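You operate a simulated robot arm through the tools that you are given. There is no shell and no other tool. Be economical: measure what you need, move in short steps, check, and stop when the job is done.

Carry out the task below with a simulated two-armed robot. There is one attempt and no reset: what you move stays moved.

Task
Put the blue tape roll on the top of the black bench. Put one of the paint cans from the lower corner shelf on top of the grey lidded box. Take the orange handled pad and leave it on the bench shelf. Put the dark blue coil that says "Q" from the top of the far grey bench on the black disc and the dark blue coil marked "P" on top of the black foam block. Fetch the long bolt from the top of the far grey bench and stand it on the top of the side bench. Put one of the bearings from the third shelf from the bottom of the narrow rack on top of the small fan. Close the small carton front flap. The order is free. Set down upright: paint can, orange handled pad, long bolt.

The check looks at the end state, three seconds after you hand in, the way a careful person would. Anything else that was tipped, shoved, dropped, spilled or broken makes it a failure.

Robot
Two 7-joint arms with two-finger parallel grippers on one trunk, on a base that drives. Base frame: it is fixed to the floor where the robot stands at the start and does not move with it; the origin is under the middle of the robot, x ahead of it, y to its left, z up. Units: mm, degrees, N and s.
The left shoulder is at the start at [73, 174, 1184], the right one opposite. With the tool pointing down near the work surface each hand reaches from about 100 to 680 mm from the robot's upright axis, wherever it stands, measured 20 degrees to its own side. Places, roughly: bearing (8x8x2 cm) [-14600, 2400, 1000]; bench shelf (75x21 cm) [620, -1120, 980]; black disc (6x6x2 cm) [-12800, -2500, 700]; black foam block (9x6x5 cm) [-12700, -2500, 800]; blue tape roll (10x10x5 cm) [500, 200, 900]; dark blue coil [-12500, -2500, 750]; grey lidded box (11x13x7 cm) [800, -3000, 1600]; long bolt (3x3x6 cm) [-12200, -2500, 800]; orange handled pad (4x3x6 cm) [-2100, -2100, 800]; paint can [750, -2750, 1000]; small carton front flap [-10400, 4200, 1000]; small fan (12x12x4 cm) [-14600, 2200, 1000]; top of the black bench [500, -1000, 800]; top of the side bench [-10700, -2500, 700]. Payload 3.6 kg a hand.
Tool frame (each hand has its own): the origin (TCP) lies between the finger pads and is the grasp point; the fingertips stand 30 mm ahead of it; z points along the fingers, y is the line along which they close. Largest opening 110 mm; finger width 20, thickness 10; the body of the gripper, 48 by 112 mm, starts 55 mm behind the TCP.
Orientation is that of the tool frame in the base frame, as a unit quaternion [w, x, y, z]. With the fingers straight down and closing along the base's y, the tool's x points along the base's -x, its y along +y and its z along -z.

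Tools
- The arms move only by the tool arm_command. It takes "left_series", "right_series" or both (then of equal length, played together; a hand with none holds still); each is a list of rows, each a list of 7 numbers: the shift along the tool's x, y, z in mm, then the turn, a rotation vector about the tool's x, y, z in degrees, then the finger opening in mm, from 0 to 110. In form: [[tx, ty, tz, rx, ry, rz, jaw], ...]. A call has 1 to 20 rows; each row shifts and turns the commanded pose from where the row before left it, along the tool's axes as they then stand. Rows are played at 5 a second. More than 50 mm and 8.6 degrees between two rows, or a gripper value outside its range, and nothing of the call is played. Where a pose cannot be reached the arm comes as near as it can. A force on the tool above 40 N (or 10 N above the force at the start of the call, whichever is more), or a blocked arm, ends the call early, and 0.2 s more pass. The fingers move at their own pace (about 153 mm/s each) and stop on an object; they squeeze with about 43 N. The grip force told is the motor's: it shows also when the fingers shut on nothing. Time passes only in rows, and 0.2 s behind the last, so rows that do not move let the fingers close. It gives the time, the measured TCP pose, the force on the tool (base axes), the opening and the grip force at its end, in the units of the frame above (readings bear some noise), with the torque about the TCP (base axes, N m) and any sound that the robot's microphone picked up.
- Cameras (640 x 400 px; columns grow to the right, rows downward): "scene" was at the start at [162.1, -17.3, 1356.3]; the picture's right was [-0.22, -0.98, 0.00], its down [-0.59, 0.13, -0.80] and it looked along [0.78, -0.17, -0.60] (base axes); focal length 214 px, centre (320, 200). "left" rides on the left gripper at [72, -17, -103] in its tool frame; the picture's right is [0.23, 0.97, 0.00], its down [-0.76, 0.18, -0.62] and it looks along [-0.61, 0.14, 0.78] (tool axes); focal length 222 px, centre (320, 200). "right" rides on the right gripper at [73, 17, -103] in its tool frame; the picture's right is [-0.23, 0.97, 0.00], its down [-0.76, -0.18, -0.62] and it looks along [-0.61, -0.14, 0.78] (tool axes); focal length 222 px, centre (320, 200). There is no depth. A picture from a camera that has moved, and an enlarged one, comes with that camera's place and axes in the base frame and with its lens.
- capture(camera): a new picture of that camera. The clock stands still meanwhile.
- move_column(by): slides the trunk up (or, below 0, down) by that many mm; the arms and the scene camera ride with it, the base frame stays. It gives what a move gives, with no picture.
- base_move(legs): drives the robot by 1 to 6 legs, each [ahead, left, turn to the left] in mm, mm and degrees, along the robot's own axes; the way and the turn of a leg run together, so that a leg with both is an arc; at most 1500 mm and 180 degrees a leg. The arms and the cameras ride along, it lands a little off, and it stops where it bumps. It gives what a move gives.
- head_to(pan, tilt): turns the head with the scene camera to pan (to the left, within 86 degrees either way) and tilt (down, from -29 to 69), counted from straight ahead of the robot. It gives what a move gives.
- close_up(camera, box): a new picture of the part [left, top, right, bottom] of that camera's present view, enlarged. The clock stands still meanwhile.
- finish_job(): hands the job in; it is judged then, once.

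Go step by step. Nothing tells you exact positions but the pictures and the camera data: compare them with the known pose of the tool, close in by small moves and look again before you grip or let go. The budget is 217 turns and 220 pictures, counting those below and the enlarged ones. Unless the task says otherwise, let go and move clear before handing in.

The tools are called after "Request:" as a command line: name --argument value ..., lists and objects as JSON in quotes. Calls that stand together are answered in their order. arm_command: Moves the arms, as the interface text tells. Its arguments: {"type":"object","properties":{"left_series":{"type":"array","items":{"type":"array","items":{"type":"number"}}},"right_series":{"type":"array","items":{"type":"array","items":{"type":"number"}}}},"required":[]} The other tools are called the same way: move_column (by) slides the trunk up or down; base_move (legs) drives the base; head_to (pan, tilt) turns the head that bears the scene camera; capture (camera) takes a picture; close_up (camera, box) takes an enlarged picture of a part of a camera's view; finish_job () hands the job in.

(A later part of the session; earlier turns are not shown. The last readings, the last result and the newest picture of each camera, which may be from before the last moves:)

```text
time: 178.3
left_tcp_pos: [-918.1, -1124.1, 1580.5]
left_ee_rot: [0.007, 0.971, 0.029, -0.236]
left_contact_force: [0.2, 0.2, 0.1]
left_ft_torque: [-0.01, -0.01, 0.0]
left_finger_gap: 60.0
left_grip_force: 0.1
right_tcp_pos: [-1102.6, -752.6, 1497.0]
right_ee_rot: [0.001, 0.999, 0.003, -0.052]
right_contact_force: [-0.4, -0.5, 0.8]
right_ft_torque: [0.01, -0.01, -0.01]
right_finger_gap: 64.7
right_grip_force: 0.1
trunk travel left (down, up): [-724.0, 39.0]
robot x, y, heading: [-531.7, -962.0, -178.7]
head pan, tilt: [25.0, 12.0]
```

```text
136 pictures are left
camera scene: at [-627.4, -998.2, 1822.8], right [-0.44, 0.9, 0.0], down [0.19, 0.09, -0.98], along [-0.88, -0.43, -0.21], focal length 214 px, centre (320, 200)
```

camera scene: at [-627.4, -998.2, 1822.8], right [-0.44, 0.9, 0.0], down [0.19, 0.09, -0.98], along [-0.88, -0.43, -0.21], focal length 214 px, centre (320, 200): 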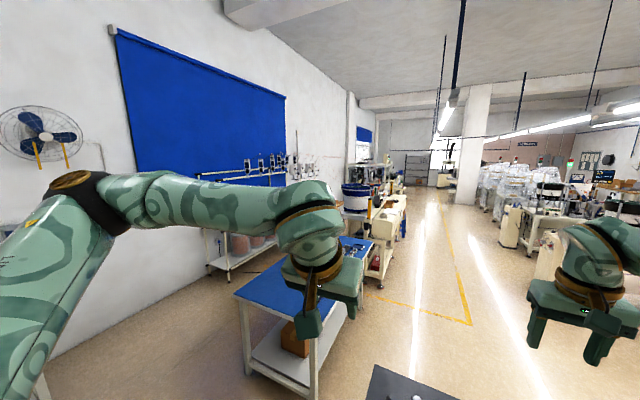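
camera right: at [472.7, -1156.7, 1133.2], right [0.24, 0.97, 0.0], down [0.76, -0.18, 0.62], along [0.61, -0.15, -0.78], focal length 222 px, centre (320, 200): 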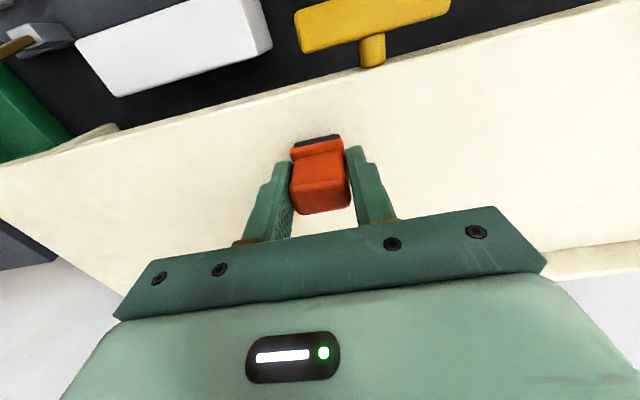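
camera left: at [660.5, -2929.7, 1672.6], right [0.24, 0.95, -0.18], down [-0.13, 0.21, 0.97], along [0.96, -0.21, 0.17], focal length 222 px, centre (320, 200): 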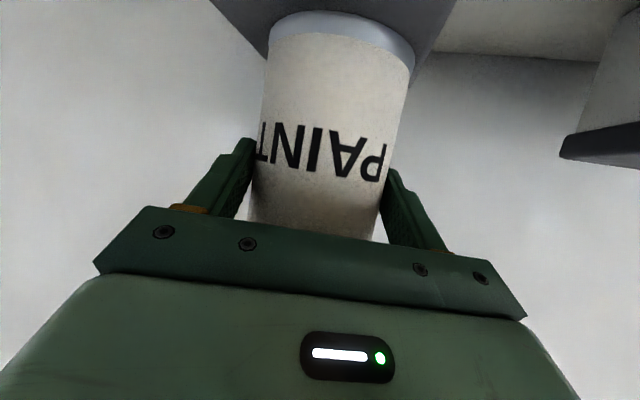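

A wide central aisle runs west near y≈-1000. The dark table blocks the direct way, so I'll go around its north side.

Request:
base_move --legs '[[0, -1500, -1], [1500, 0, 0], [700, 0, 0]]'

Request:
head_to --pan 5 --tilt 15

Request:
capture --camera "scene"

```text
time: 196.2
left_tcp_pos: [-3169.8, 302.9, 1581.2]
left_ee_rot: [0.008, 0.971, 0.033, -0.237]
left_contact_force: [0.3, 0.4, -0.4]
left_ft_torque: [0.0, 0.02, 0.02]
left_finger_gap: 60.2
left_grip_force: 0.0
right_tcp_pos: [-3359.4, 670.7, 1498.0]
right_ee_rot: [0.001, 0.999, 0.008, -0.052]
right_contact_force: [-0.1, 0.0, 0.6]
right_ft_torque: [0.0, 0.02, -0.02]
right_finger_gap: 65.0
right_grip_force: 0.0
trunk travel left (down, up): [-724.0, 39.0]
robot x, y, heading: [-2785.7, 470.0, -178.5]
head pan, tilt: [25.0, 12.0]
```

```text
time: 197.1
left_tcp_pos: [-3171.1, 302.1, 1580.6]
left_ee_rot: [0.008, 0.971, 0.035, -0.237]
left_contact_force: [-0.3, 0.1, -0.1]
left_ft_torque: [0.0, -0.01, 0.03]
left_finger_gap: 59.8
left_grip_force: 0.1
right_tcp_pos: [-3359.0, 670.8, 1496.1]
right_ee_rot: [0.002, 0.999, 0.009, -0.051]
right_contact_force: [0.2, 0.6, 0.8]
right_ft_torque: [-0.03, 0.01, -0.03]
right_finger_gap: 65.0
right_grip_force: 0.1
trunk travel left (down, up): [-724.0, 39.0]
robot x, y, heading: [-2785.4, 472.7, -178.3]
head pan, tilt: [5.0, 15.0]
```

```text
135 pictures are left
camera scene: at [-2891.2, 461.0, 1817.9], right [-0.12, 0.99, 0.0], down [0.26, 0.03, -0.97], along [-0.96, -0.11, -0.26], focal length 214 px, centre (320, 200)
```

scene: 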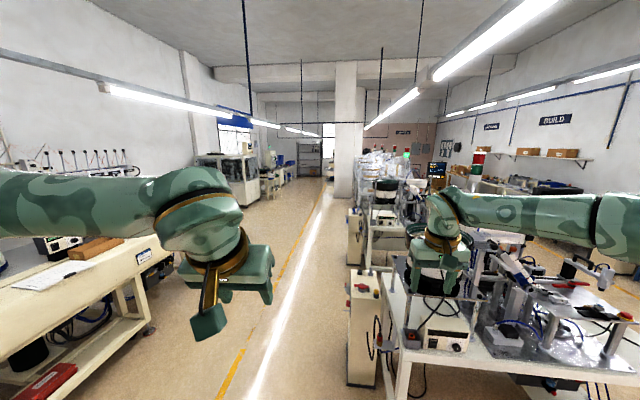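

The aisle spans y≈-1370..480. I'll move to y≈-400 and drive west.

Request:
base_move --legs '[[0, 850, -1.5], [1500, 0, 0], [1500, 0, 0], [1500, 0, 0]]'

Request:
capture --camera "scene"

```text
time: 222.5
left_tcp_pos: [-7636.8, -536.3, 1580.5]
left_ee_rot: [0.004, 0.971, 0.022, -0.236]
left_contact_force: [-0.5, -0.5, 0.4]
left_ft_torque: [0.0, -0.01, -0.02]
left_finger_gap: 60.0
left_grip_force: 0.0
right_tcp_pos: [-7815.5, -164.3, 1497.0]
right_ee_rot: [0.001, 0.999, -0.004, -0.052]
right_contact_force: [0.4, 0.3, 0.9]
right_ft_torque: [0.0, 0.0, 0.05]
right_finger_gap: 64.8
right_grip_force: 0.1
trunk travel left (down, up): [-724.0, 39.0]
robot x, y, heading: [-7244.7, -378.4, -179.6]
head pan, tilt: [5.0, 15.0]
```

```text
134 pictures are left
camera scene: at [-7352.3, -386.0, 1818.0], right [-0.09, 1.0, 0.0], down [0.26, 0.02, -0.97], along [-0.96, -0.09, -0.26], focal length 214 px, centre (320, 200)
```

scene: 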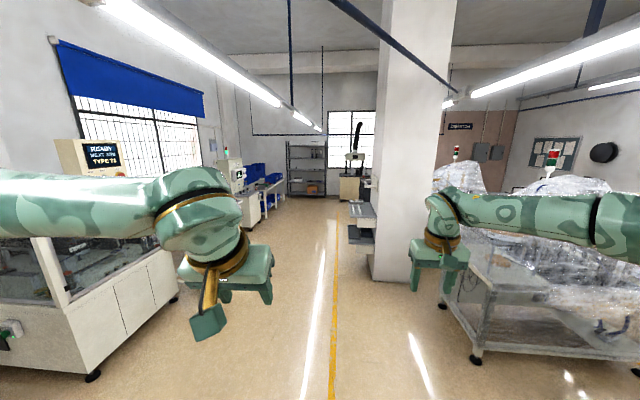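

Request:
base_move --legs '[[1500, 450, 0], [1200, 200, 0]]'

Request:
head_to --pan 35 --tilt 20

Request:
capture --camera "scene"

Request:
head_to --pan -40 --tilt 15

Request:
capture --camera "scene"

```text
refused: leg 1 is longer than a leg can be; nothing moved
```

```text
time: 223.5
left_tcp_pos: [-7637.2, -537.1, 1581.5]
left_ee_rot: [0.004, 0.971, 0.021, -0.236]
left_contact_force: [0.1, 0.4, 0.0]
left_ft_torque: [-0.02, 0.0, 0.01]
left_finger_gap: 60.0
left_grip_force: 0.1
right_tcp_pos: [-7816.4, -166.1, 1496.8]
right_ee_rot: [0.001, 0.999, -0.004, -0.051]
right_contact_force: [0.2, 0.6, 1.4]
right_ft_torque: [0.0, 0.01, 0.0]
right_finger_gap: 65.3
right_grip_force: 0.2
trunk travel left (down, up): [-724.0, 39.0]
robot x, y, heading: [-7246.5, -380.4, -179.7]
head pan, tilt: [35.0, 20.0]
```

```text
133 pictures are left
camera scene: at [-7336.0, -431.0, 1809.8], right [-0.58, 0.82, 0.0], down [0.28, 0.2, -0.94], along [-0.77, -0.54, -0.34], focal length 214 px, centre (320, 200)
```

scene: 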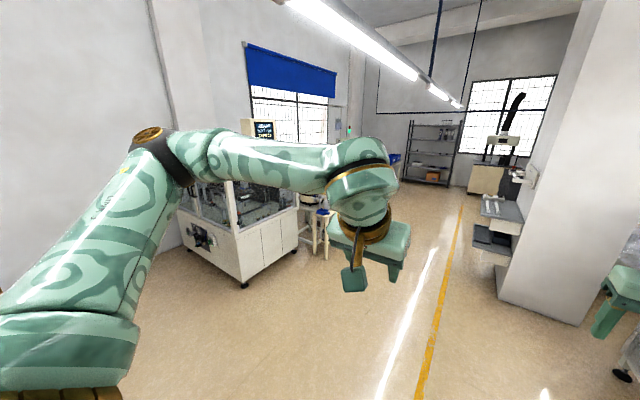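

```text
time: 224.9
left_tcp_pos: [-7638.0, -537.5, 1580.8]
left_ee_rot: [0.004, 0.972, 0.022, -0.235]
left_contact_force: [0.6, -0.3, -0.7]
left_ft_torque: [0.03, -0.03, 0.02]
left_finger_gap: 60.1
left_grip_force: 0.1
right_tcp_pos: [-7815.7, -164.9, 1497.1]
right_ee_rot: [0.001, 0.999, -0.004, -0.051]
right_contact_force: [0.7, -0.6, 0.4]
right_ft_torque: [-0.02, -0.01, 0.0]
right_finger_gap: 65.1
right_grip_force: 0.0
trunk travel left (down, up): [-724.0, 39.0]
robot x, y, heading: [-7249.3, -378.7, -180.0]
head pan, tilt: [-40.0, 15.0]
```

```text
132 pictures are left
camera scene: at [-7331.8, -317.8, 1817.9], right [0.64, 0.77, 0.0], down [0.2, -0.17, -0.97], along [-0.74, 0.62, -0.26], focal length 214 px, centre (320, 200)
```

scene: 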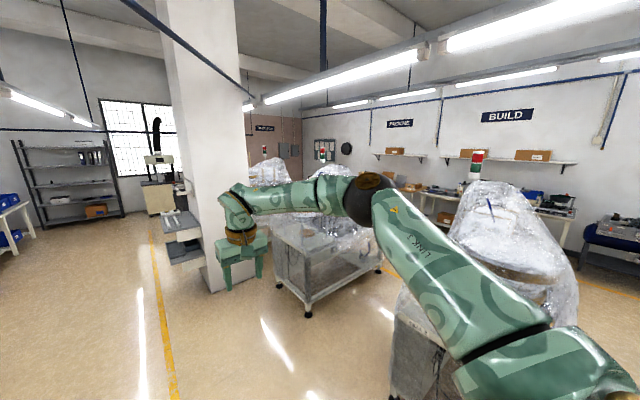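

Request:
base_move --legs '[[1400, 450, 0], [1300, 150, 0]]'

Request:
head_to --pan 45 --tilt 20

Request:
capture --camera "scene"

Request:
head_to --pan -15 --tilt 15

Request:
capture --camera "scene"

```text
time: 238.4
left_tcp_pos: [-10339.2, -1162.0, 1580.6]
left_ee_rot: [0.005, 0.971, 0.026, -0.236]
left_contact_force: [-0.3, 0.6, 0.2]
left_ft_torque: [-0.02, 0.0, -0.01]
left_finger_gap: 60.0
left_grip_force: 0.0
right_tcp_pos: [-10519.5, -790.4, 1497.4]
right_ee_rot: [0.001, 0.999, 0.002, -0.051]
right_contact_force: [-0.5, -0.8, 0.1]
right_ft_torque: [0.03, 0.0, 0.01]
right_finger_gap: 65.3
right_grip_force: 0.1
trunk travel left (down, up): [-724.0, 39.0]
robot x, y, heading: [-9948.2, -999.6, -179.2]
head pan, tilt: [-40.0, 15.0]
```

```text
time: 240.0
left_tcp_pos: [-10340.5, -1161.4, 1579.7]
left_ee_rot: [0.005, 0.971, 0.026, -0.236]
left_contact_force: [-0.2, 0.3, 0.0]
left_ft_torque: [-0.01, 0.02, -0.01]
left_finger_gap: 59.9
left_grip_force: 0.1
right_tcp_pos: [-10522.6, -790.3, 1496.3]
right_ee_rot: [0.001, 0.999, 0.001, -0.051]
right_contact_force: [-0.1, -0.1, 0.3]
right_ft_torque: [0.01, 0.01, -0.01]
right_finger_gap: 65.2
right_grip_force: 0.1
trunk travel left (down, up): [-724.0, 39.0]
robot x, y, heading: [-9948.6, -997.9, -179.1]
head pan, tilt: [45.0, 20.0]
```

```text
131 pictures are left
camera scene: at [-10028.2, -1064.2, 1809.8], right [-0.72, 0.7, 0.0], down [0.24, 0.25, -0.94], along [-0.66, -0.67, -0.34], focal length 214 px, centre (320, 200)
```

scene: 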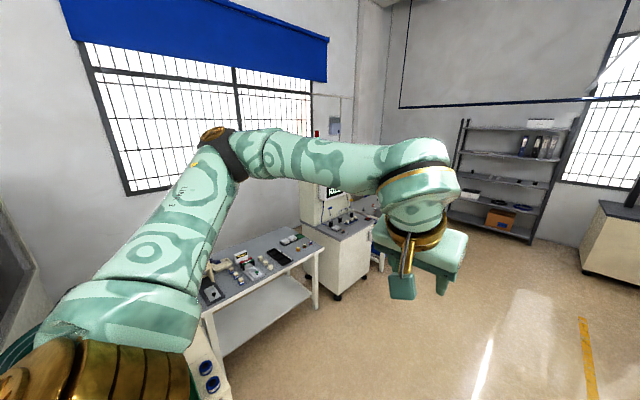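

```text
time: 241.3
left_tcp_pos: [-10338.7, -1161.2, 1579.2]
left_ee_rot: [0.006, 0.971, 0.026, -0.236]
left_contact_force: [0.6, -0.1, -0.1]
left_ft_torque: [-0.03, 0.01, -0.01]
left_finger_gap: 59.9
left_grip_force: 0.0
right_tcp_pos: [-10521.3, -789.1, 1497.6]
right_ee_rot: [0.001, 0.999, 0.001, -0.051]
right_contact_force: [-0.2, 0.3, 0.5]
right_ft_torque: [0.01, 0.03, 0.0]
right_finger_gap: 64.8
right_grip_force: 0.1
trunk travel left (down, up): [-724.0, 39.0]
robot x, y, heading: [-9950.1, -998.1, -179.2]
head pan, tilt: [-15.0, 15.0]
```

```text
130 pictures are left
camera scene: at [-10053.9, -974.7, 1817.9], right [0.24, 0.97, 0.0], down [0.25, -0.06, -0.97], along [-0.94, 0.24, -0.26], focal length 214 px, centre (320, 200)
```

scene: 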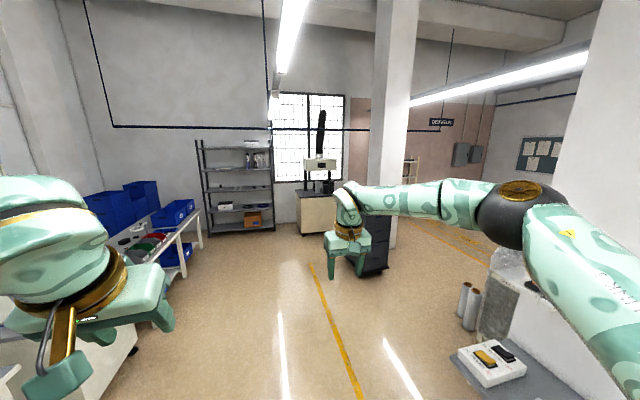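

The side bench is at left (around x=-10650) and the far grey bench is further, around x=-12600. Driving to face the far bench.

Request:
base_move --legs '[[1300, 0, 0], [1250, 0, 0], [0, 0, 90], [300, 0, 0]]'

Request:
move_column --by -300

Request:
head_to --pan 0 --tilt 25

Request:
capture --camera "scene"

Request:
close_up --camera "scene" --box '[180, 150, 460, 325]'

```text
time: 259.4
left_tcp_pos: [-12322.4, -1707.6, 1581.6]
left_ee_rot: [0.174, 0.658, 0.714, -0.161]
left_contact_force: [0.0, 0.6, 0.6]
left_ft_torque: [-0.03, 0.02, 0.01]
left_finger_gap: 60.0
left_grip_force: 0.1
right_tcp_pos: [-12687.7, -1900.1, 1497.8]
right_ee_rot: [0.038, 0.696, 0.716, -0.035]
right_contact_force: [0.1, 0.6, 0.4]
right_ft_torque: [0.0, 0.03, 0.02]
right_finger_gap: 65.0
right_grip_force: 0.0
trunk travel left (down, up): [-724.0, 39.0]
robot x, y, heading: [-12493.1, -1324.4, -87.6]
head pan, tilt: [-15.0, 15.0]
```

```text
time: 262.4
left_tcp_pos: [-12322.0, -1708.7, 1281.1]
left_ee_rot: [0.174, 0.659, 0.714, -0.161]
left_contact_force: [0.4, 0.7, 0.1]
left_ft_torque: [-0.04, 0.03, 0.02]
left_finger_gap: 60.1
left_grip_force: 0.0
right_tcp_pos: [-12687.8, -1901.0, 1197.4]
right_ee_rot: [0.038, 0.696, 0.716, -0.036]
right_contact_force: [-0.6, -1.1, -0.6]
right_ft_torque: [-0.04, 0.03, 0.0]
right_finger_gap: 65.0
right_grip_force: 0.1
trunk travel left (down, up): [-424.0, 339.0]
robot x, y, heading: [-12497.3, -1320.9, -87.7]
head pan, tilt: [-15.0, 15.0]
```

```text
time: 263.1
left_tcp_pos: [-12321.9, -1708.3, 1281.8]
left_ee_rot: [0.173, 0.658, 0.715, -0.161]
left_contact_force: [-0.4, -0.5, -0.7]
left_ft_torque: [0.03, 0.01, 0.02]
left_finger_gap: 59.8
left_grip_force: 0.0
right_tcp_pos: [-12687.2, -1901.3, 1195.6]
right_ee_rot: [0.038, 0.696, 0.716, -0.036]
right_contact_force: [-0.4, -1.0, -1.1]
right_ft_torque: [-0.04, -0.01, -0.04]
right_finger_gap: 65.0
right_grip_force: 0.1
trunk travel left (down, up): [-424.0, 339.0]
robot x, y, heading: [-12495.9, -1325.5, -87.6]
head pan, tilt: [0.0, 25.0]
```

```text
129 pictures are left
camera scene: at [-12490.2, -1453.7, 1500.8], right [-1.0, -0.04, 0.0], down [-0.02, 0.42, -0.91], along [0.04, -0.91, -0.42], focal length 214 px, centre (320, 200)
```

scene: 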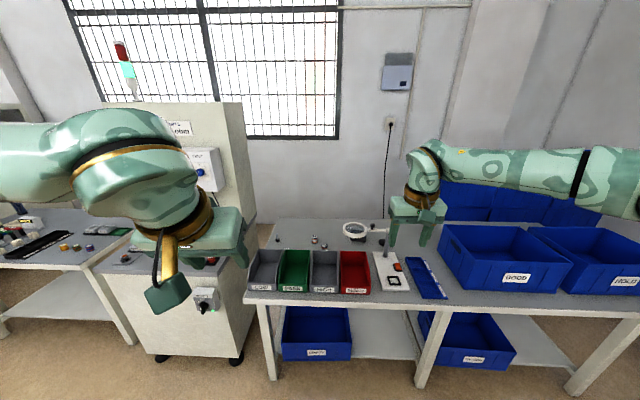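

```text
2.29 times, centred on (320, 238) of scene
camera zoom: at [-12490.2, -1453.7, 1500.8], right [-1.0, -0.04, 0.0], down [-0.02, 0.42, -0.91], along [0.04, -0.91, -0.42], focal length 490 px, centre (320, 114)
```

zoom: 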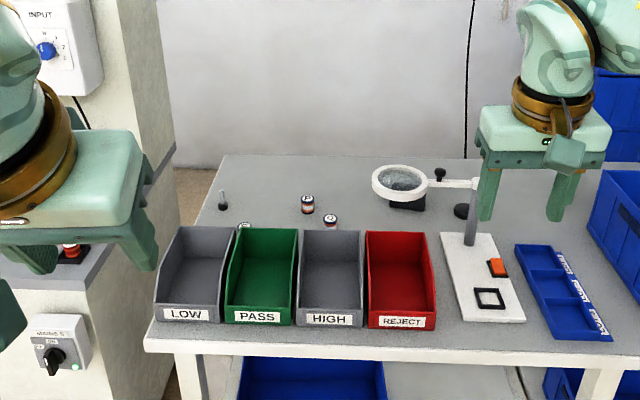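

I can see coils, a bolt, a magnifier with a black block under it, and a disc behind its post. Getting closer for details.

Request:
base_move --legs '[[350, 0, -2.4]]'

Request:
head_to --pan 0 --tilt 40

Request:
close_up --camera "scene" --box '[200, 80, 360, 180]'

Request:
close_up --camera "scene" --box '[340, 80, 500, 180]'

```text
time: 265.4
left_tcp_pos: [-12330.3, -2070.3, 1279.3]
left_ee_rot: [0.169, 0.674, 0.699, -0.165]
left_contact_force: [0.2, -0.1, -0.1]
left_ft_torque: [0.01, -0.02, 0.0]
left_finger_gap: 59.8
left_grip_force: 0.1
right_tcp_pos: [-12703.6, -2247.2, 1197.5]
right_ee_rot: [0.037, 0.71, 0.702, -0.036]
right_contact_force: [0.3, -0.6, 0.1]
right_ft_torque: [0.02, 0.01, -0.03]
right_finger_gap: 65.0
right_grip_force: 0.0
trunk travel left (down, up): [-424.0, 339.0]
robot x, y, heading: [-12488.8, -1679.0, -89.9]
head pan, tilt: [0.0, 25.0]
```

```text
time: 266.2
left_tcp_pos: [-12329.3, -2069.5, 1281.4]
left_ee_rot: [0.17, 0.674, 0.7, -0.164]
left_contact_force: [-0.6, -1.0, 0.0]
left_ft_torque: [-0.02, 0.04, -0.04]
left_finger_gap: 59.9
left_grip_force: 0.0
right_tcp_pos: [-12704.8, -2246.4, 1196.5]
right_ee_rot: [0.037, 0.711, 0.701, -0.036]
right_contact_force: [0.0, 0.5, -0.2]
right_ft_torque: [-0.02, 0.01, -0.01]
right_finger_gap: 64.9
right_grip_force: 0.1
trunk travel left (down, up): [-424.0, 339.0]
robot x, y, heading: [-12488.4, -1678.7, -89.8]
head pan, tilt: [0.0, 40.0]
```

```text
4.00 times, centred on (280, 130) of scene
camera zoom: at [-12488.3, -1799.9, 1477.6], right [-1.0, 0.0, 0.0], down [0.0, 0.64, -0.77], along [0.0, -0.77, -0.64], focal length 858 px, centre (480, 480)
```

zoom: 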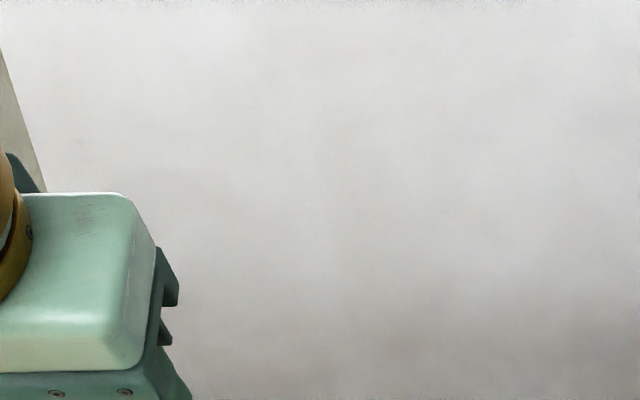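

```text
4.00 times, centred on (420, 130) of scene
camera zoom: at [-12488.3, -1799.9, 1477.6], right [-1.0, 0.0, 0.0], down [0.0, 0.64, -0.77], along [0.0, -0.77, -0.64], focal length 858 px, centre (-80, 480)
```

zoom: 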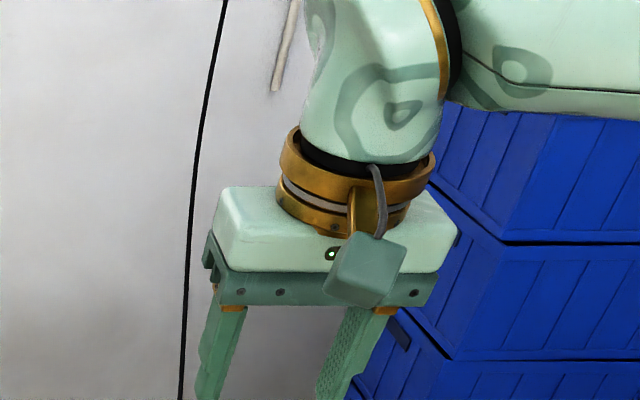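

Request:
close_up --camera "scene" --box '[200, 175, 360, 275]'

Request:
close_up --camera "scene" --box '[320, 160, 500, 280]'

Request:
capture --camera "right"

```text
4.00 times, centred on (280, 225) of scene
camera zoom: at [-12488.3, -1799.9, 1477.6], right [-1.0, 0.0, 0.0], down [0.0, 0.64, -0.77], along [0.0, -0.77, -0.64], focal length 858 px, centre (480, 100)
```

zoom: 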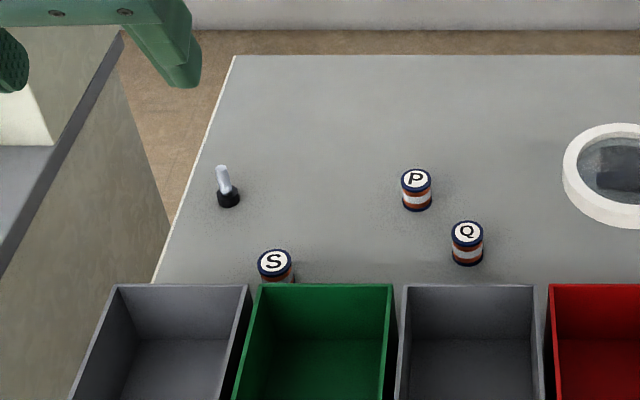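

```text
3.33 times, centred on (410, 220) of scene
camera zoom: at [-12488.3, -1799.9, 1477.6], right [-1.0, 0.0, 0.0], down [0.0, 0.64, -0.77], along [0.0, -0.77, -0.64], focal length 715 px, centre (20, 133)
```

zoom: 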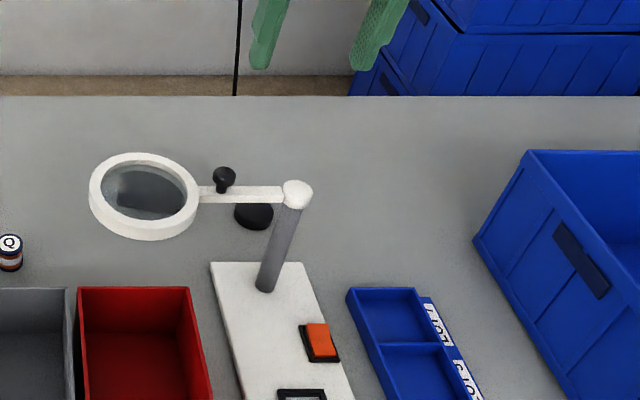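

```text
123 pictures are left
camera right: at [-12685.9, -2162.5, 1292.4], right [0.97, -0.24, 0.03], down [-0.19, -0.69, 0.7], along [-0.15, -0.68, -0.72], focal length 222 px, centre (320, 200)
```

right: 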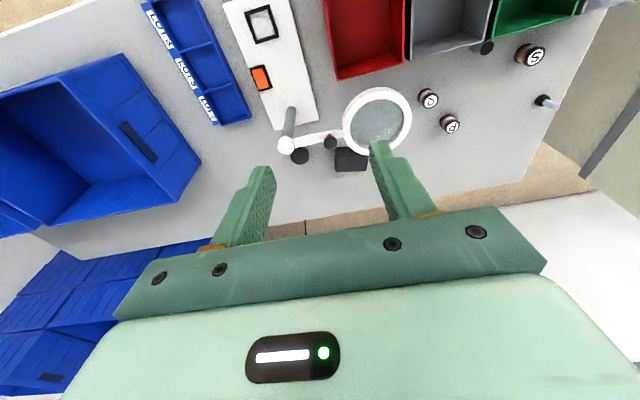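

Identified: P at ≈(-12416,-2495), Q at ≈(-12474,-2420), bolt at ≈(-12196,-2488), disc at ≈(-12809,-2484), foam block behind the lens at ≈(-12677,-2513). I'll straighten the right tool and drive in line with Q.

Request:
arm_command --right_series '[[30, 0, 0, 0, 5.9, 0, 60], [30, 0, 0, 0, 0, 0, 60], [30, 0, 0, 0, 0, 0, 60]]'

Request:
base_move --legs '[[0, 224, 0], [150, 0, 0]]'

Request:
head_to --pan -15 --tilt 50

Request:
capture --camera "scene"

Request:
capture --camera "right"

```text
time: 267.0
left_tcp_pos: [-12330.8, -2069.2, 1279.8]
left_ee_rot: [0.17, 0.675, 0.699, -0.165]
left_contact_force: [0.3, 0.5, -0.3]
left_ft_torque: [-0.02, 0.0, 0.01]
left_finger_gap: 59.9
left_grip_force: 0.1
right_tcp_pos: [-12702.5, -2154.9, 1194.7]
right_ee_rot: [0.0, 0.712, 0.702, 0.0]
right_contact_force: [0.5, -0.2, -0.5]
right_ft_torque: [-0.02, -0.02, -0.01]
right_finger_gap: 60.2
right_grip_force: 0.0
trunk travel left (down, up): [-424.0, 339.0]
robot x, y, heading: [-12487.1, -1677.4, -89.8]
head pan, tilt: [0.0, 40.0]
```

```text
time: 269.7
left_tcp_pos: [-12107.6, -2221.4, 1281.0]
left_ee_rot: [0.169, 0.675, 0.699, -0.164]
left_contact_force: [0.1, 0.5, 0.2]
left_ft_torque: [0.0, 0.0, -0.01]
left_finger_gap: 60.1
left_grip_force: 0.0
right_tcp_pos: [-12480.3, -2308.6, 1194.5]
right_ee_rot: [-0.001, 0.713, 0.702, 0.001]
right_contact_force: [0.4, -0.8, 0.0]
right_ft_torque: [0.06, 0.0, -0.02]
right_finger_gap: 59.8
right_grip_force: 0.0
trunk travel left (down, up): [-424.0, 339.0]
robot x, y, heading: [-12262.3, -1828.1, -89.9]
head pan, tilt: [0.0, 40.0]
```

```text
time: 270.4
left_tcp_pos: [-12108.3, -2221.6, 1281.5]
left_ee_rot: [0.17, 0.674, 0.7, -0.165]
left_contact_force: [0.0, 0.7, -0.2]
left_ft_torque: [0.03, -0.01, 0.02]
left_finger_gap: 60.1
left_grip_force: 0.1
right_tcp_pos: [-12481.3, -2307.0, 1196.3]
right_ee_rot: [0.001, 0.713, 0.701, 0.001]
right_contact_force: [0.0, 1.3, 0.8]
right_ft_torque: [0.03, 0.0, 0.02]
right_finger_gap: 60.0
right_grip_force: 0.1
trunk travel left (down, up): [-424.0, 339.0]
robot x, y, heading: [-12265.4, -1822.8, -90.3]
head pan, tilt: [-15.0, 50.0]
```

```text
122 pictures are left
camera scene: at [-12285.4, -1940.7, 1463.4], right [-0.97, 0.26, 0.0], down [0.2, 0.74, -0.64], along [-0.17, -0.62, -0.77], focal length 214 px, centre (320, 200)
```

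scene: 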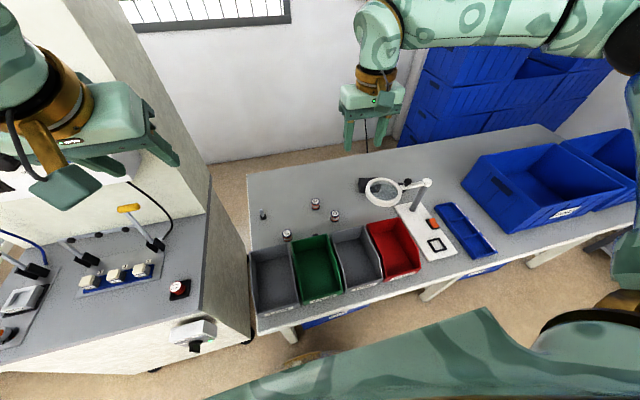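

```text
121 pictures are left
camera right: at [-12462.5, -2234.2, 1298.5], right [0.97, -0.24, 0.0], down [-0.19, -0.76, 0.62], along [-0.15, -0.6, -0.78], focal length 222 px, centre (320, 200)
```

right: 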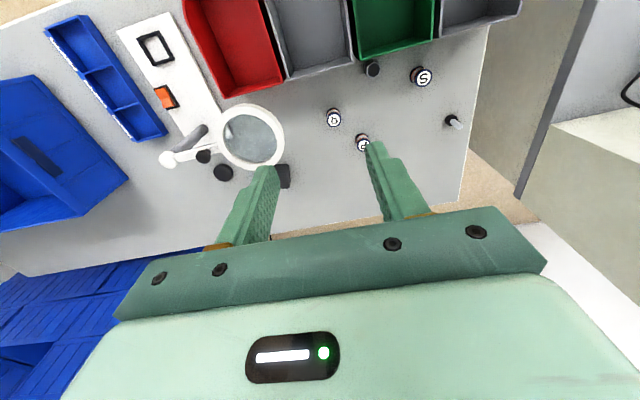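

Request:
arm_command --right_series '[[-13.5, 1.3, 42.5, 0, 0, 0, 60], [-13.5, 1.3, 42.5, 0, 0, 0, 60], [-13.5, 1.3, 42.5, 0, 0, 0, 60], [-13.5, 1.3, 42.5, 0, 0, 0, 60], [-13.5, 1.3, 42.5, 0, 0, 0, 60], [-13.5, 1.3, 42.5, 0, 0, 0, 60], [-13.5, 1.3, 42.5, 0, 0, 0, 60], [0, 0, 0, 0, 0, 0, 60]]'

Request:
capture --camera "right"

Request:
close_up --camera "scene" --box '[240, 150, 400, 250]'

```text
time: 272.2
left_tcp_pos: [-12107.8, -2221.2, 1281.4]
left_ee_rot: [0.17, 0.675, 0.699, -0.165]
left_contact_force: [0.2, -0.5, 0.4]
left_ft_torque: [0.04, -0.04, -0.04]
left_finger_gap: 60.1
left_grip_force: 0.0
right_tcp_pos: [-12474.4, -2400.1, 896.8]
right_ee_rot: [0.001, 0.713, 0.702, 0.0]
right_contact_force: [0.1, -0.7, -0.5]
right_ft_torque: [-0.04, 0.0, -0.04]
right_finger_gap: 59.9
right_grip_force: 0.1
trunk travel left (down, up): [-424.0, 339.0]
robot x, y, heading: [-12264.3, -1830.1, -90.2]
head pan, tilt: [-15.0, 50.0]
```

```text
120 pictures are left
camera right: at [-12455.4, -2327.4, 1000.6], right [0.97, -0.24, 0.0], down [-0.19, -0.76, 0.62], along [-0.15, -0.61, -0.78], focal length 222 px, centre (320, 200)
```

right: 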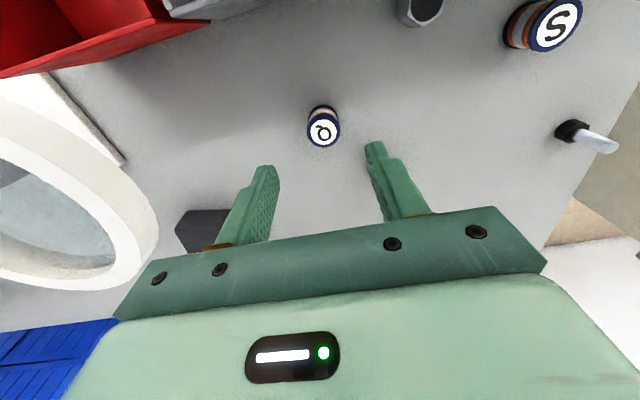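

```text
4.00 times, centred on (320, 200) of scene
camera zoom: at [-12285.9, -1940.4, 1463.4], right [-0.97, 0.26, 0.0], down [0.2, 0.74, -0.64], along [-0.17, -0.62, -0.77], focal length 858 px, centre (320, 200)
```

zoom: 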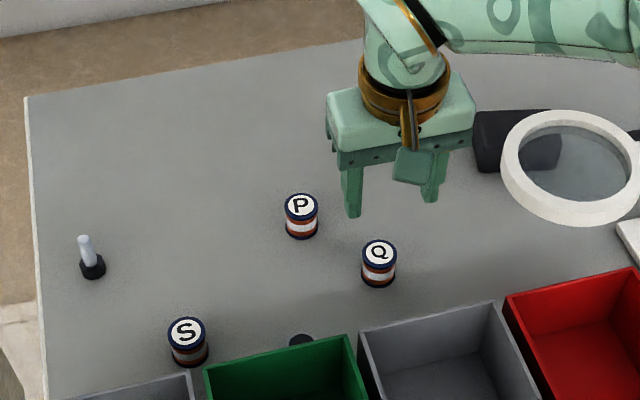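

Request:
arm_command --right_series '[[-8, 0, 35, 0, 0, 0, 60], [0, 0, 30, 0, 0, 0, 60], [0, 0, 0, 0, 0, 0, 60]]'

Request:
capture --camera "right"

Request:
close_up --camera "scene" --box '[260, 160, 400, 250]'

```text
time: 273.0
left_tcp_pos: [-12107.2, -2221.0, 1280.0]
left_ee_rot: [0.17, 0.674, 0.7, -0.164]
left_contact_force: [-0.3, -0.3, 0.8]
left_ft_torque: [-0.02, -0.01, 0.01]
left_finger_gap: 60.0
left_grip_force: 0.0
right_tcp_pos: [-12473.4, -2402.2, 875.6]
right_ee_rot: [0.001, 0.712, 0.702, 0.0]
right_contact_force: [-0.2, 0.5, 0.1]
right_ft_torque: [0.02, 0.01, -0.01]
right_finger_gap: 60.2
right_grip_force: 0.0
right hand out of reach, approached as far as the arm can: row 1, 2
trunk travel left (down, up): [-424.0, 339.0]
robot x, y, heading: [-12259.9, -1828.2, -90.3]
head pan, tilt: [-15.0, 50.0]
```

```text
118 pictures are left
camera right: at [-12455.0, -2329.5, 979.6], right [0.97, -0.24, 0.0], down [-0.19, -0.76, 0.62], along [-0.15, -0.61, -0.78], focal length 222 px, centre (320, 200)
```

right: 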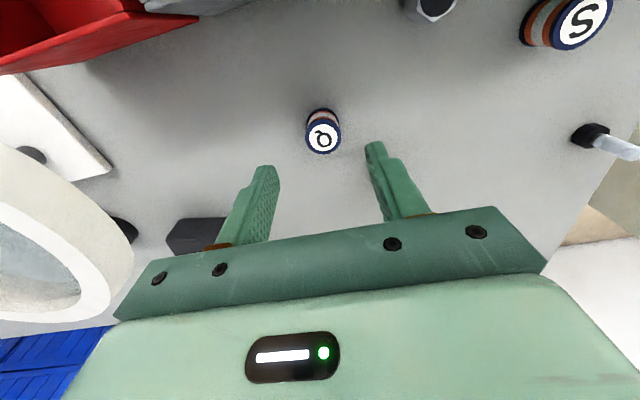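

```text
4.44 times, centred on (330, 205) of scene
camera zoom: at [-12285.5, -1941.2, 1463.3], right [-0.97, 0.26, 0.0], down [0.2, 0.74, -0.64], along [-0.17, -0.62, -0.77], focal length 953 px, centre (276, 178)
```

zoom: 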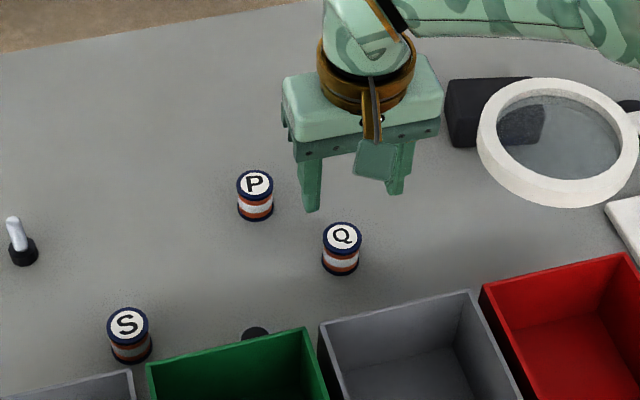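

Reach is limited as the shoulders sit too high. I'll raise the hand and lower the trunk by 200.

Request:
arm_command --right_series '[[0, 0, -48, 0, 0, 0, 60], [0, 0, -48, 0, 0, 0, 60], [0, 0, -48, 0, 0, 0, 60], [0, 0, -48, 0, 0, 0, 60]]'

Request:
move_column --by -200

Request:
arm_command --right_series '[[-8, 0, 15, 0, 0, 0, 60], [0, 0, 15, 0, 0, 0, 60], [0, 0, 0, 0, 0, 0, 60]]'

Request:
capture --camera "right"

Request:
close_up --camera "scene" --box '[260, 130, 420, 230]'

```text
time: 274.0
left_tcp_pos: [-12107.6, -2220.3, 1281.3]
left_ee_rot: [0.169, 0.675, 0.699, -0.165]
left_contact_force: [-1.0, 0.5, -0.4]
left_ft_torque: [0.02, 0.0, 0.0]
left_finger_gap: 59.8
left_grip_force: 0.1
right_tcp_pos: [-12472.8, -2403.3, 1071.7]
right_ee_rot: [0.0, 0.712, 0.702, 0.001]
right_contact_force: [1.1, 0.0, -0.8]
right_ft_torque: [0.0, 0.01, -0.01]
right_finger_gap: 60.2
right_grip_force: 0.1
trunk travel left (down, up): [-424.0, 339.0]
robot x, y, heading: [-12265.8, -1829.5, -90.2]
head pan, tilt: [-15.0, 50.0]
```

```text
time: 276.2
left_tcp_pos: [-12107.4, -2220.5, 1081.9]
left_ee_rot: [0.169, 0.675, 0.699, -0.165]
left_contact_force: [-0.2, 0.5, 0.8]
left_ft_torque: [-0.02, -0.02, -0.02]
left_finger_gap: 59.7
left_grip_force: 0.1
right_tcp_pos: [-12473.0, -2403.7, 866.7]
right_ee_rot: [0.001, 0.713, 0.701, 0.001]
right_contact_force: [-1.2, 0.0, 0.1]
right_ft_torque: [-0.03, 0.01, 0.02]
right_finger_gap: 60.2
right_grip_force: 0.0
trunk travel left (down, up): [-224.0, 539.0]
robot x, y, heading: [-12262.1, -1829.9, -89.9]
head pan, tilt: [-15.0, 50.0]
```

```text
time: 277.0
left_tcp_pos: [-12108.0, -2221.2, 1080.6]
left_ee_rot: [0.169, 0.674, 0.7, -0.164]
left_contact_force: [-0.1, 0.4, 0.8]
left_ft_torque: [0.02, 0.0, -0.02]
left_finger_gap: 60.0
left_grip_force: 0.2
right_tcp_pos: [-12471.0, -2413.1, 836.8]
right_ee_rot: [0.001, 0.712, 0.702, 0.001]
right_contact_force: [0.7, -0.4, -1.2]
right_ft_torque: [-0.02, 0.01, -0.01]
right_finger_gap: 60.0
right_grip_force: 0.0
trunk travel left (down, up): [-224.0, 539.0]
robot x, y, heading: [-12264.7, -1831.0, -90.1]
head pan, tilt: [-15.0, 50.0]
```

```text
116 pictures are left
camera right: at [-12453.9, -2338.9, 940.2], right [0.97, -0.24, 0.0], down [-0.19, -0.76, 0.62], along [-0.15, -0.6, -0.78], focal length 222 px, centre (320, 200)
```

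right: 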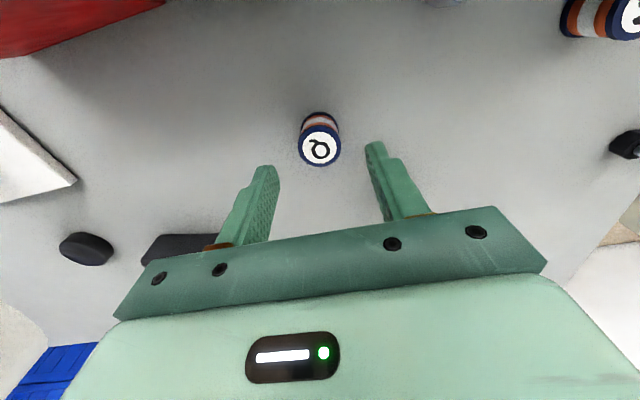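

```text
4.00 times, centred on (340, 180) of scene
camera zoom: at [-12285.6, -2017.3, 1259.4], right [-0.97, 0.26, 0.0], down [0.2, 0.74, -0.64], along [-0.17, -0.62, -0.77], focal length 858 px, centre (240, 280)
```

zoom: 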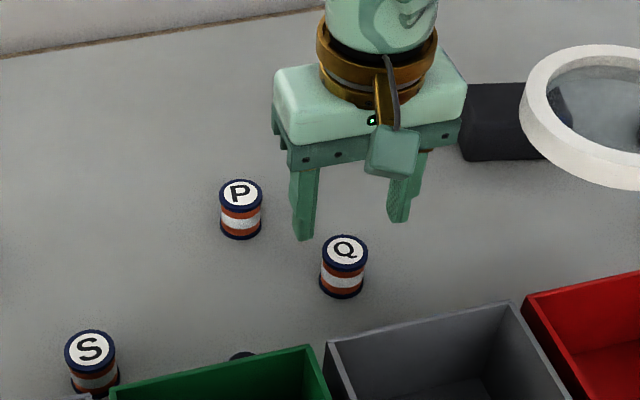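

Request:
arm_command --right_series '[[0, -2, 30, 0, 0, 0, 60], [0, 0, 29, 0, 0, 0, 60], [0, 0, 0, 0, 0, 0, 60]]'

Request:
capture --camera "right"

```text
time: 277.8
left_tcp_pos: [-12107.3, -2221.0, 1080.6]
left_ee_rot: [0.169, 0.675, 0.7, -0.164]
left_contact_force: [0.2, -0.6, 0.6]
left_ft_torque: [0.0, 0.0, -0.02]
left_finger_gap: 59.7
left_grip_force: 0.1
right_tcp_pos: [-12473.0, -2410.0, 779.5]
right_ee_rot: [0.0, 0.712, 0.702, 0.0]
right_contact_force: [-0.6, -0.2, -0.2]
right_ft_torque: [0.0, 0.05, -0.02]
right_finger_gap: 60.3
right_grip_force: 0.0
trunk travel left (down, up): [-224.0, 539.0]
robot x, y, heading: [-12265.6, -1831.8, -90.1]
head pan, tilt: [-15.0, 50.0]
```

```text
114 pictures are left
camera right: at [-12454.9, -2337.5, 882.4], right [0.97, -0.24, 0.0], down [-0.19, -0.76, 0.62], along [-0.15, -0.6, -0.78], focal length 222 px, centre (320, 200)
```

right: 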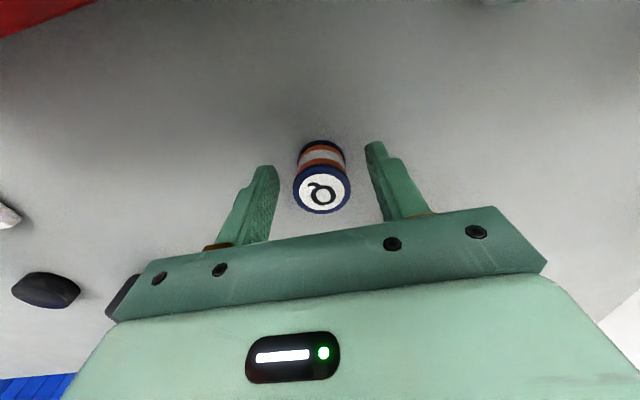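

Request:
arm_command --right_series '[[0, 0, 3, 0, 0, 0, 20], [0, 0, 0, 0, 0, 0, 20], [0, 0, 0, 0, 0, 0, 20], [0, 0, -30, 0, 0, 0, 20], [0, 0, -45, 0, 0, 0, 20], [0, 0, -45, 0, 0, 0, 20], [0, 0, -45, 0, 0, 0, 20], [0, 0, -40, 0, 0, 0, 20]]'

Request:
capture --camera "right"

```text
time: 279.6
left_tcp_pos: [-12106.8, -2221.0, 1080.9]
left_ee_rot: [0.17, 0.674, 0.699, -0.165]
left_contact_force: [1.2, -0.3, 1.2]
left_ft_torque: [-0.03, 0.03, -0.01]
left_finger_gap: 60.1
left_grip_force: 0.2
right_tcp_pos: [-12473.2, -2411.2, 980.2]
right_ee_rot: [0.0, 0.712, 0.702, 0.001]
right_contact_force: [1.0, -0.6, -0.9]
right_ft_torque: [0.0, 0.05, -0.03]
right_finger_gap: 33.0
right_grip_force: 42.8
trunk travel left (down, up): [-224.0, 539.0]
robot x, y, heading: [-12261.8, -1831.9, -90.3]
head pan, tilt: [-15.0, 50.0]
```

```text
113 pictures are left
camera right: at [-12455.2, -2337.4, 1083.0], right [0.97, -0.24, 0.0], down [-0.19, -0.76, 0.62], along [-0.15, -0.6, -0.78], focal length 222 px, centre (320, 200)
```

right: 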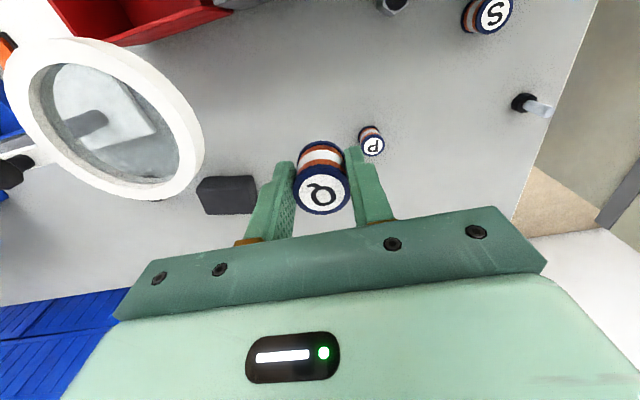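

Q is held. Raising it above the magnifier and shifting right toward the disc.

Request:
arm_command --right_series '[[0, 0, -45, 0, 0, 0, 20], [0, 0, -45, 0, 0, 0, 20], [0, 0, -20, 0, 0, 0, 20]]'

Request:
base_move --legs '[[0, -335, 0.2], [22, 0, 0]]'

Request:
head_to --pan -10 --tilt 50

Request:
capture --camera "right"

Request:
capture --camera "scene"

```text
time: 280.4
left_tcp_pos: [-12107.9, -2222.3, 1080.2]
left_ee_rot: [0.168, 0.675, 0.699, -0.165]
left_contact_force: [-1.5, -1.1, 0.2]
left_ft_torque: [0.0, 0.01, 0.03]
left_finger_gap: 60.1
left_grip_force: 0.0
right_tcp_pos: [-12477.0, -2413.4, 1057.5]
right_ee_rot: [0.001, 0.714, 0.7, 0.001]
right_contact_force: [-0.8, -0.8, -1.6]
right_ft_torque: [0.03, -0.02, -0.01]
right_finger_gap: 33.2
right_grip_force: 42.8
right hand out of reach, approached as far as the arm can: row 2, 3
trunk travel left (down, up): [-224.0, 539.0]
robot x, y, heading: [-12263.3, -1834.7, -90.3]
head pan, tilt: [-15.0, 50.0]
```

```text
time: 283.0
left_tcp_pos: [-12444.1, -2244.7, 1081.0]
left_ee_rot: [0.17, 0.672, 0.702, -0.164]
left_contact_force: [-0.6, 0.2, -1.0]
left_ft_torque: [-0.01, -0.02, 0.01]
left_finger_gap: 60.1
left_grip_force: 0.0
right_tcp_pos: [-12813.6, -2436.2, 1059.2]
right_ee_rot: [0.0, 0.712, 0.703, 0.001]
right_contact_force: [-0.5, -0.7, -1.3]
right_ft_torque: [0.03, -0.01, 0.01]
right_finger_gap: 33.2
right_grip_force: 43.1
trunk travel left (down, up): [-224.0, 539.0]
robot x, y, heading: [-12601.6, -1854.4, -90.1]
head pan, tilt: [-15.0, 50.0]
```

```text
time: 283.7
left_tcp_pos: [-12444.8, -2242.5, 1081.1]
left_ee_rot: [0.17, 0.672, 0.702, -0.163]
left_contact_force: [-0.5, -0.3, 0.6]
left_ft_torque: [0.01, 0.0, 0.04]
left_finger_gap: 60.2
left_grip_force: 0.0
right_tcp_pos: [-12810.6, -2433.8, 1059.7]
right_ee_rot: [0.001, 0.711, 0.703, 0.001]
right_contact_force: [-0.7, 0.8, -1.0]
right_ft_torque: [-0.01, 0.0, 0.03]
right_finger_gap: 33.2
right_grip_force: 42.6
trunk travel left (down, up): [-224.0, 539.0]
robot x, y, heading: [-12600.8, -1850.6, -90.0]
head pan, tilt: [-10.0, 50.0]
```

```text
112 pictures are left
camera right: at [-12794.1, -2361.5, 1162.3], right [0.97, -0.24, 0.0], down [-0.19, -0.76, 0.62], along [-0.15, -0.61, -0.78], focal length 222 px, centre (320, 200)
```

right: 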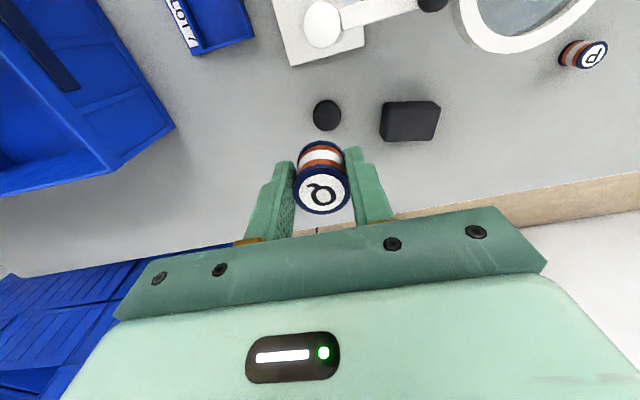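

```text
111 pictures are left
camera scene: at [-12617.3, -2040.6, 1259.5], right [-0.99, 0.17, 0.0], down [0.13, 0.75, -0.64], along [-0.11, -0.63, -0.77], focal length 214 px, centre (320, 200)
```

scene: 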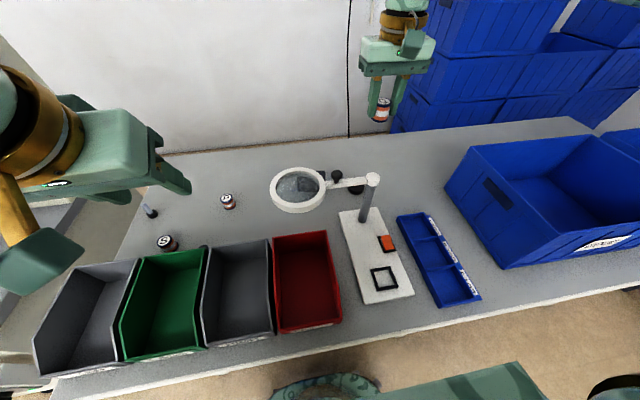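

The disc is at ≈(-12811,-2489) and the block at ≈(-12673,-2525). Lowering to 890, above the post, then moving forward over the disc.

Request:
arm_command --right_series '[[0, 0, 43, 0, 0, 0, 20], [0, 0, 43, 0, 0, 0, 20], [0, 0, 43, 0, 0, 0, 20], [0, 0, 40, 0, 0, 0, 20], [-18, 0, 0, 0, 0, 0, 20], [-18, 0, 0, 0, 0, 0, 20], [-18, 0, 0, 0, 0, 0, 20], [0, 0, 0, 0, 0, 0, 20]]'

Request:
capture --camera "right"

Request:
close_up --camera "scene" --box '[300, 100, 460, 200]'

```text
time: 285.5
left_tcp_pos: [-12444.7, -2242.6, 1080.7]
left_ee_rot: [0.169, 0.673, 0.701, -0.164]
left_contact_force: [-0.1, -0.1, -0.5]
left_ft_torque: [0.02, -0.01, 0.0]
left_finger_gap: 60.0
left_grip_force: 0.0
right_tcp_pos: [-12812.1, -2490.0, 888.5]
right_ee_rot: [0.001, 0.711, 0.703, 0.001]
right_contact_force: [0.4, -0.9, -0.5]
right_ft_torque: [0.01, 0.03, -0.01]
right_finger_gap: 33.1
right_grip_force: 43.2
trunk travel left (down, up): [-224.0, 539.0]
robot x, y, heading: [-12604.3, -1854.4, -89.9]
head pan, tilt: [-10.0, 50.0]
```

```text
110 pictures are left
camera right: at [-12794.7, -2416.5, 991.9], right [0.97, -0.24, 0.0], down [-0.19, -0.76, 0.62], along [-0.15, -0.61, -0.78], focal length 222 px, centre (320, 200)
```

right: 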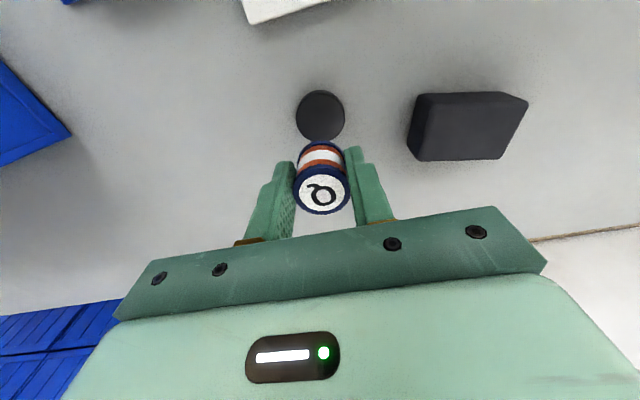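

```text
4.00 times, centred on (380, 150) of scene
camera zoom: at [-12617.4, -2040.8, 1259.5], right [-0.99, 0.17, 0.0], down [0.13, 0.76, -0.64], along [-0.11, -0.63, -0.77], focal length 858 px, centre (80, 400)
```

zoom: 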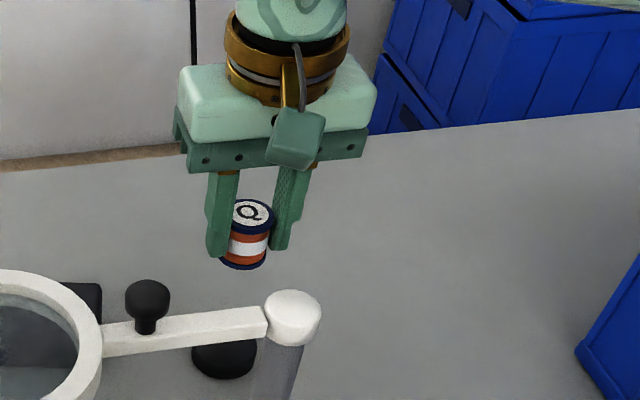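

Request:
arm_command --right_series '[[0, 0, 30, 0, 0, 0, 20], [0, 0, 30, 0, 0, 0, 20], [0, 0, 22, 0, 0, 0, 20], [0, 0, 0, 0, 0, 0, 20]]'

Request:
capture --camera "right"

Request:
close_up --camera "scene" --box '[320, 130, 420, 200]'

```text
time: 286.5
left_tcp_pos: [-12443.9, -2242.3, 1081.4]
left_ee_rot: [0.17, 0.673, 0.701, -0.163]
left_contact_force: [0.2, 0.0, -0.7]
left_ft_torque: [0.0, 0.0, -0.01]
left_finger_gap: 60.2
left_grip_force: 0.1
right_tcp_pos: [-12811.9, -2489.2, 807.1]
right_ee_rot: [0.0, 0.711, 0.703, 0.001]
right_contact_force: [0.6, -0.5, -0.4]
right_ft_torque: [-0.02, 0.0, -0.02]
right_finger_gap: 33.0
right_grip_force: 42.8
trunk travel left (down, up): [-224.0, 539.0]
robot x, y, heading: [-12602.2, -1853.3, -89.8]
head pan, tilt: [-10.0, 50.0]
```

```text
108 pictures are left
camera right: at [-12794.2, -2415.9, 910.4], right [0.97, -0.24, 0.0], down [-0.19, -0.76, 0.62], along [-0.15, -0.61, -0.78], focal length 222 px, centre (320, 200)
```

right: 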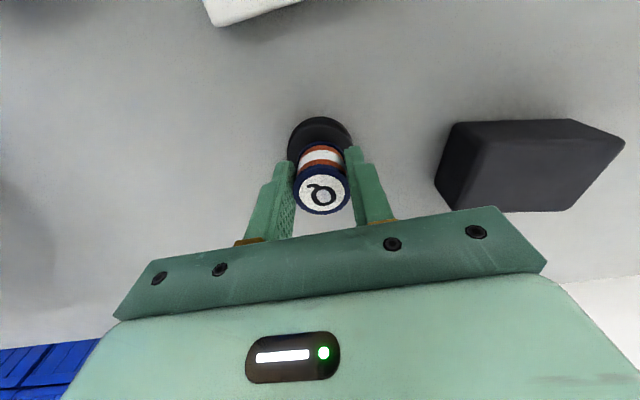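

```text
5.71 times, centred on (370, 165) of scene
camera zoom: at [-12617.2, -2040.7, 1259.5], right [-0.99, 0.17, 0.0], down [0.13, 0.76, -0.64], along [-0.11, -0.63, -0.77], focal length 1226 px, centre (34, 400)
```

zoom: 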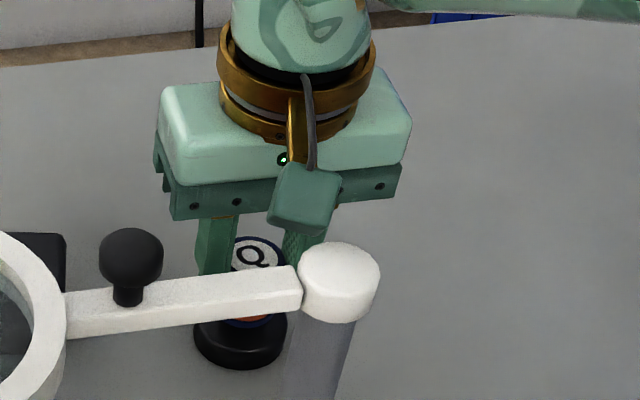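

Request:
arm_command --right_series '[[0, 0, 3, 0, 0, 0, 20], [0, 0, 3, 0, 0, 0, 20], [0, 0, 2, 0, 0, 0, 20], [0, 0, 2, 0, 0, 0, 20]]'

```text
time: 287.5
left_tcp_pos: [-12445.4, -2242.5, 1080.6]
left_ee_rot: [0.168, 0.673, 0.701, -0.164]
left_contact_force: [0.3, -0.4, 0.0]
left_ft_torque: [-0.01, 0.03, 0.02]
left_finger_gap: 60.1
left_grip_force: 0.0
right_tcp_pos: [-12811.9, -2490.7, 797.8]
right_ee_rot: [0.002, 0.711, 0.703, 0.0]
right_contact_force: [-0.9, -0.3, -0.3]
right_ft_torque: [0.0, -0.01, -0.03]
right_finger_gap: 33.1
right_grip_force: 43.7
trunk travel left (down, up): [-224.0, 539.0]
robot x, y, heading: [-12605.2, -1849.8, -89.9]
head pan, tilt: [-10.0, 50.0]
```

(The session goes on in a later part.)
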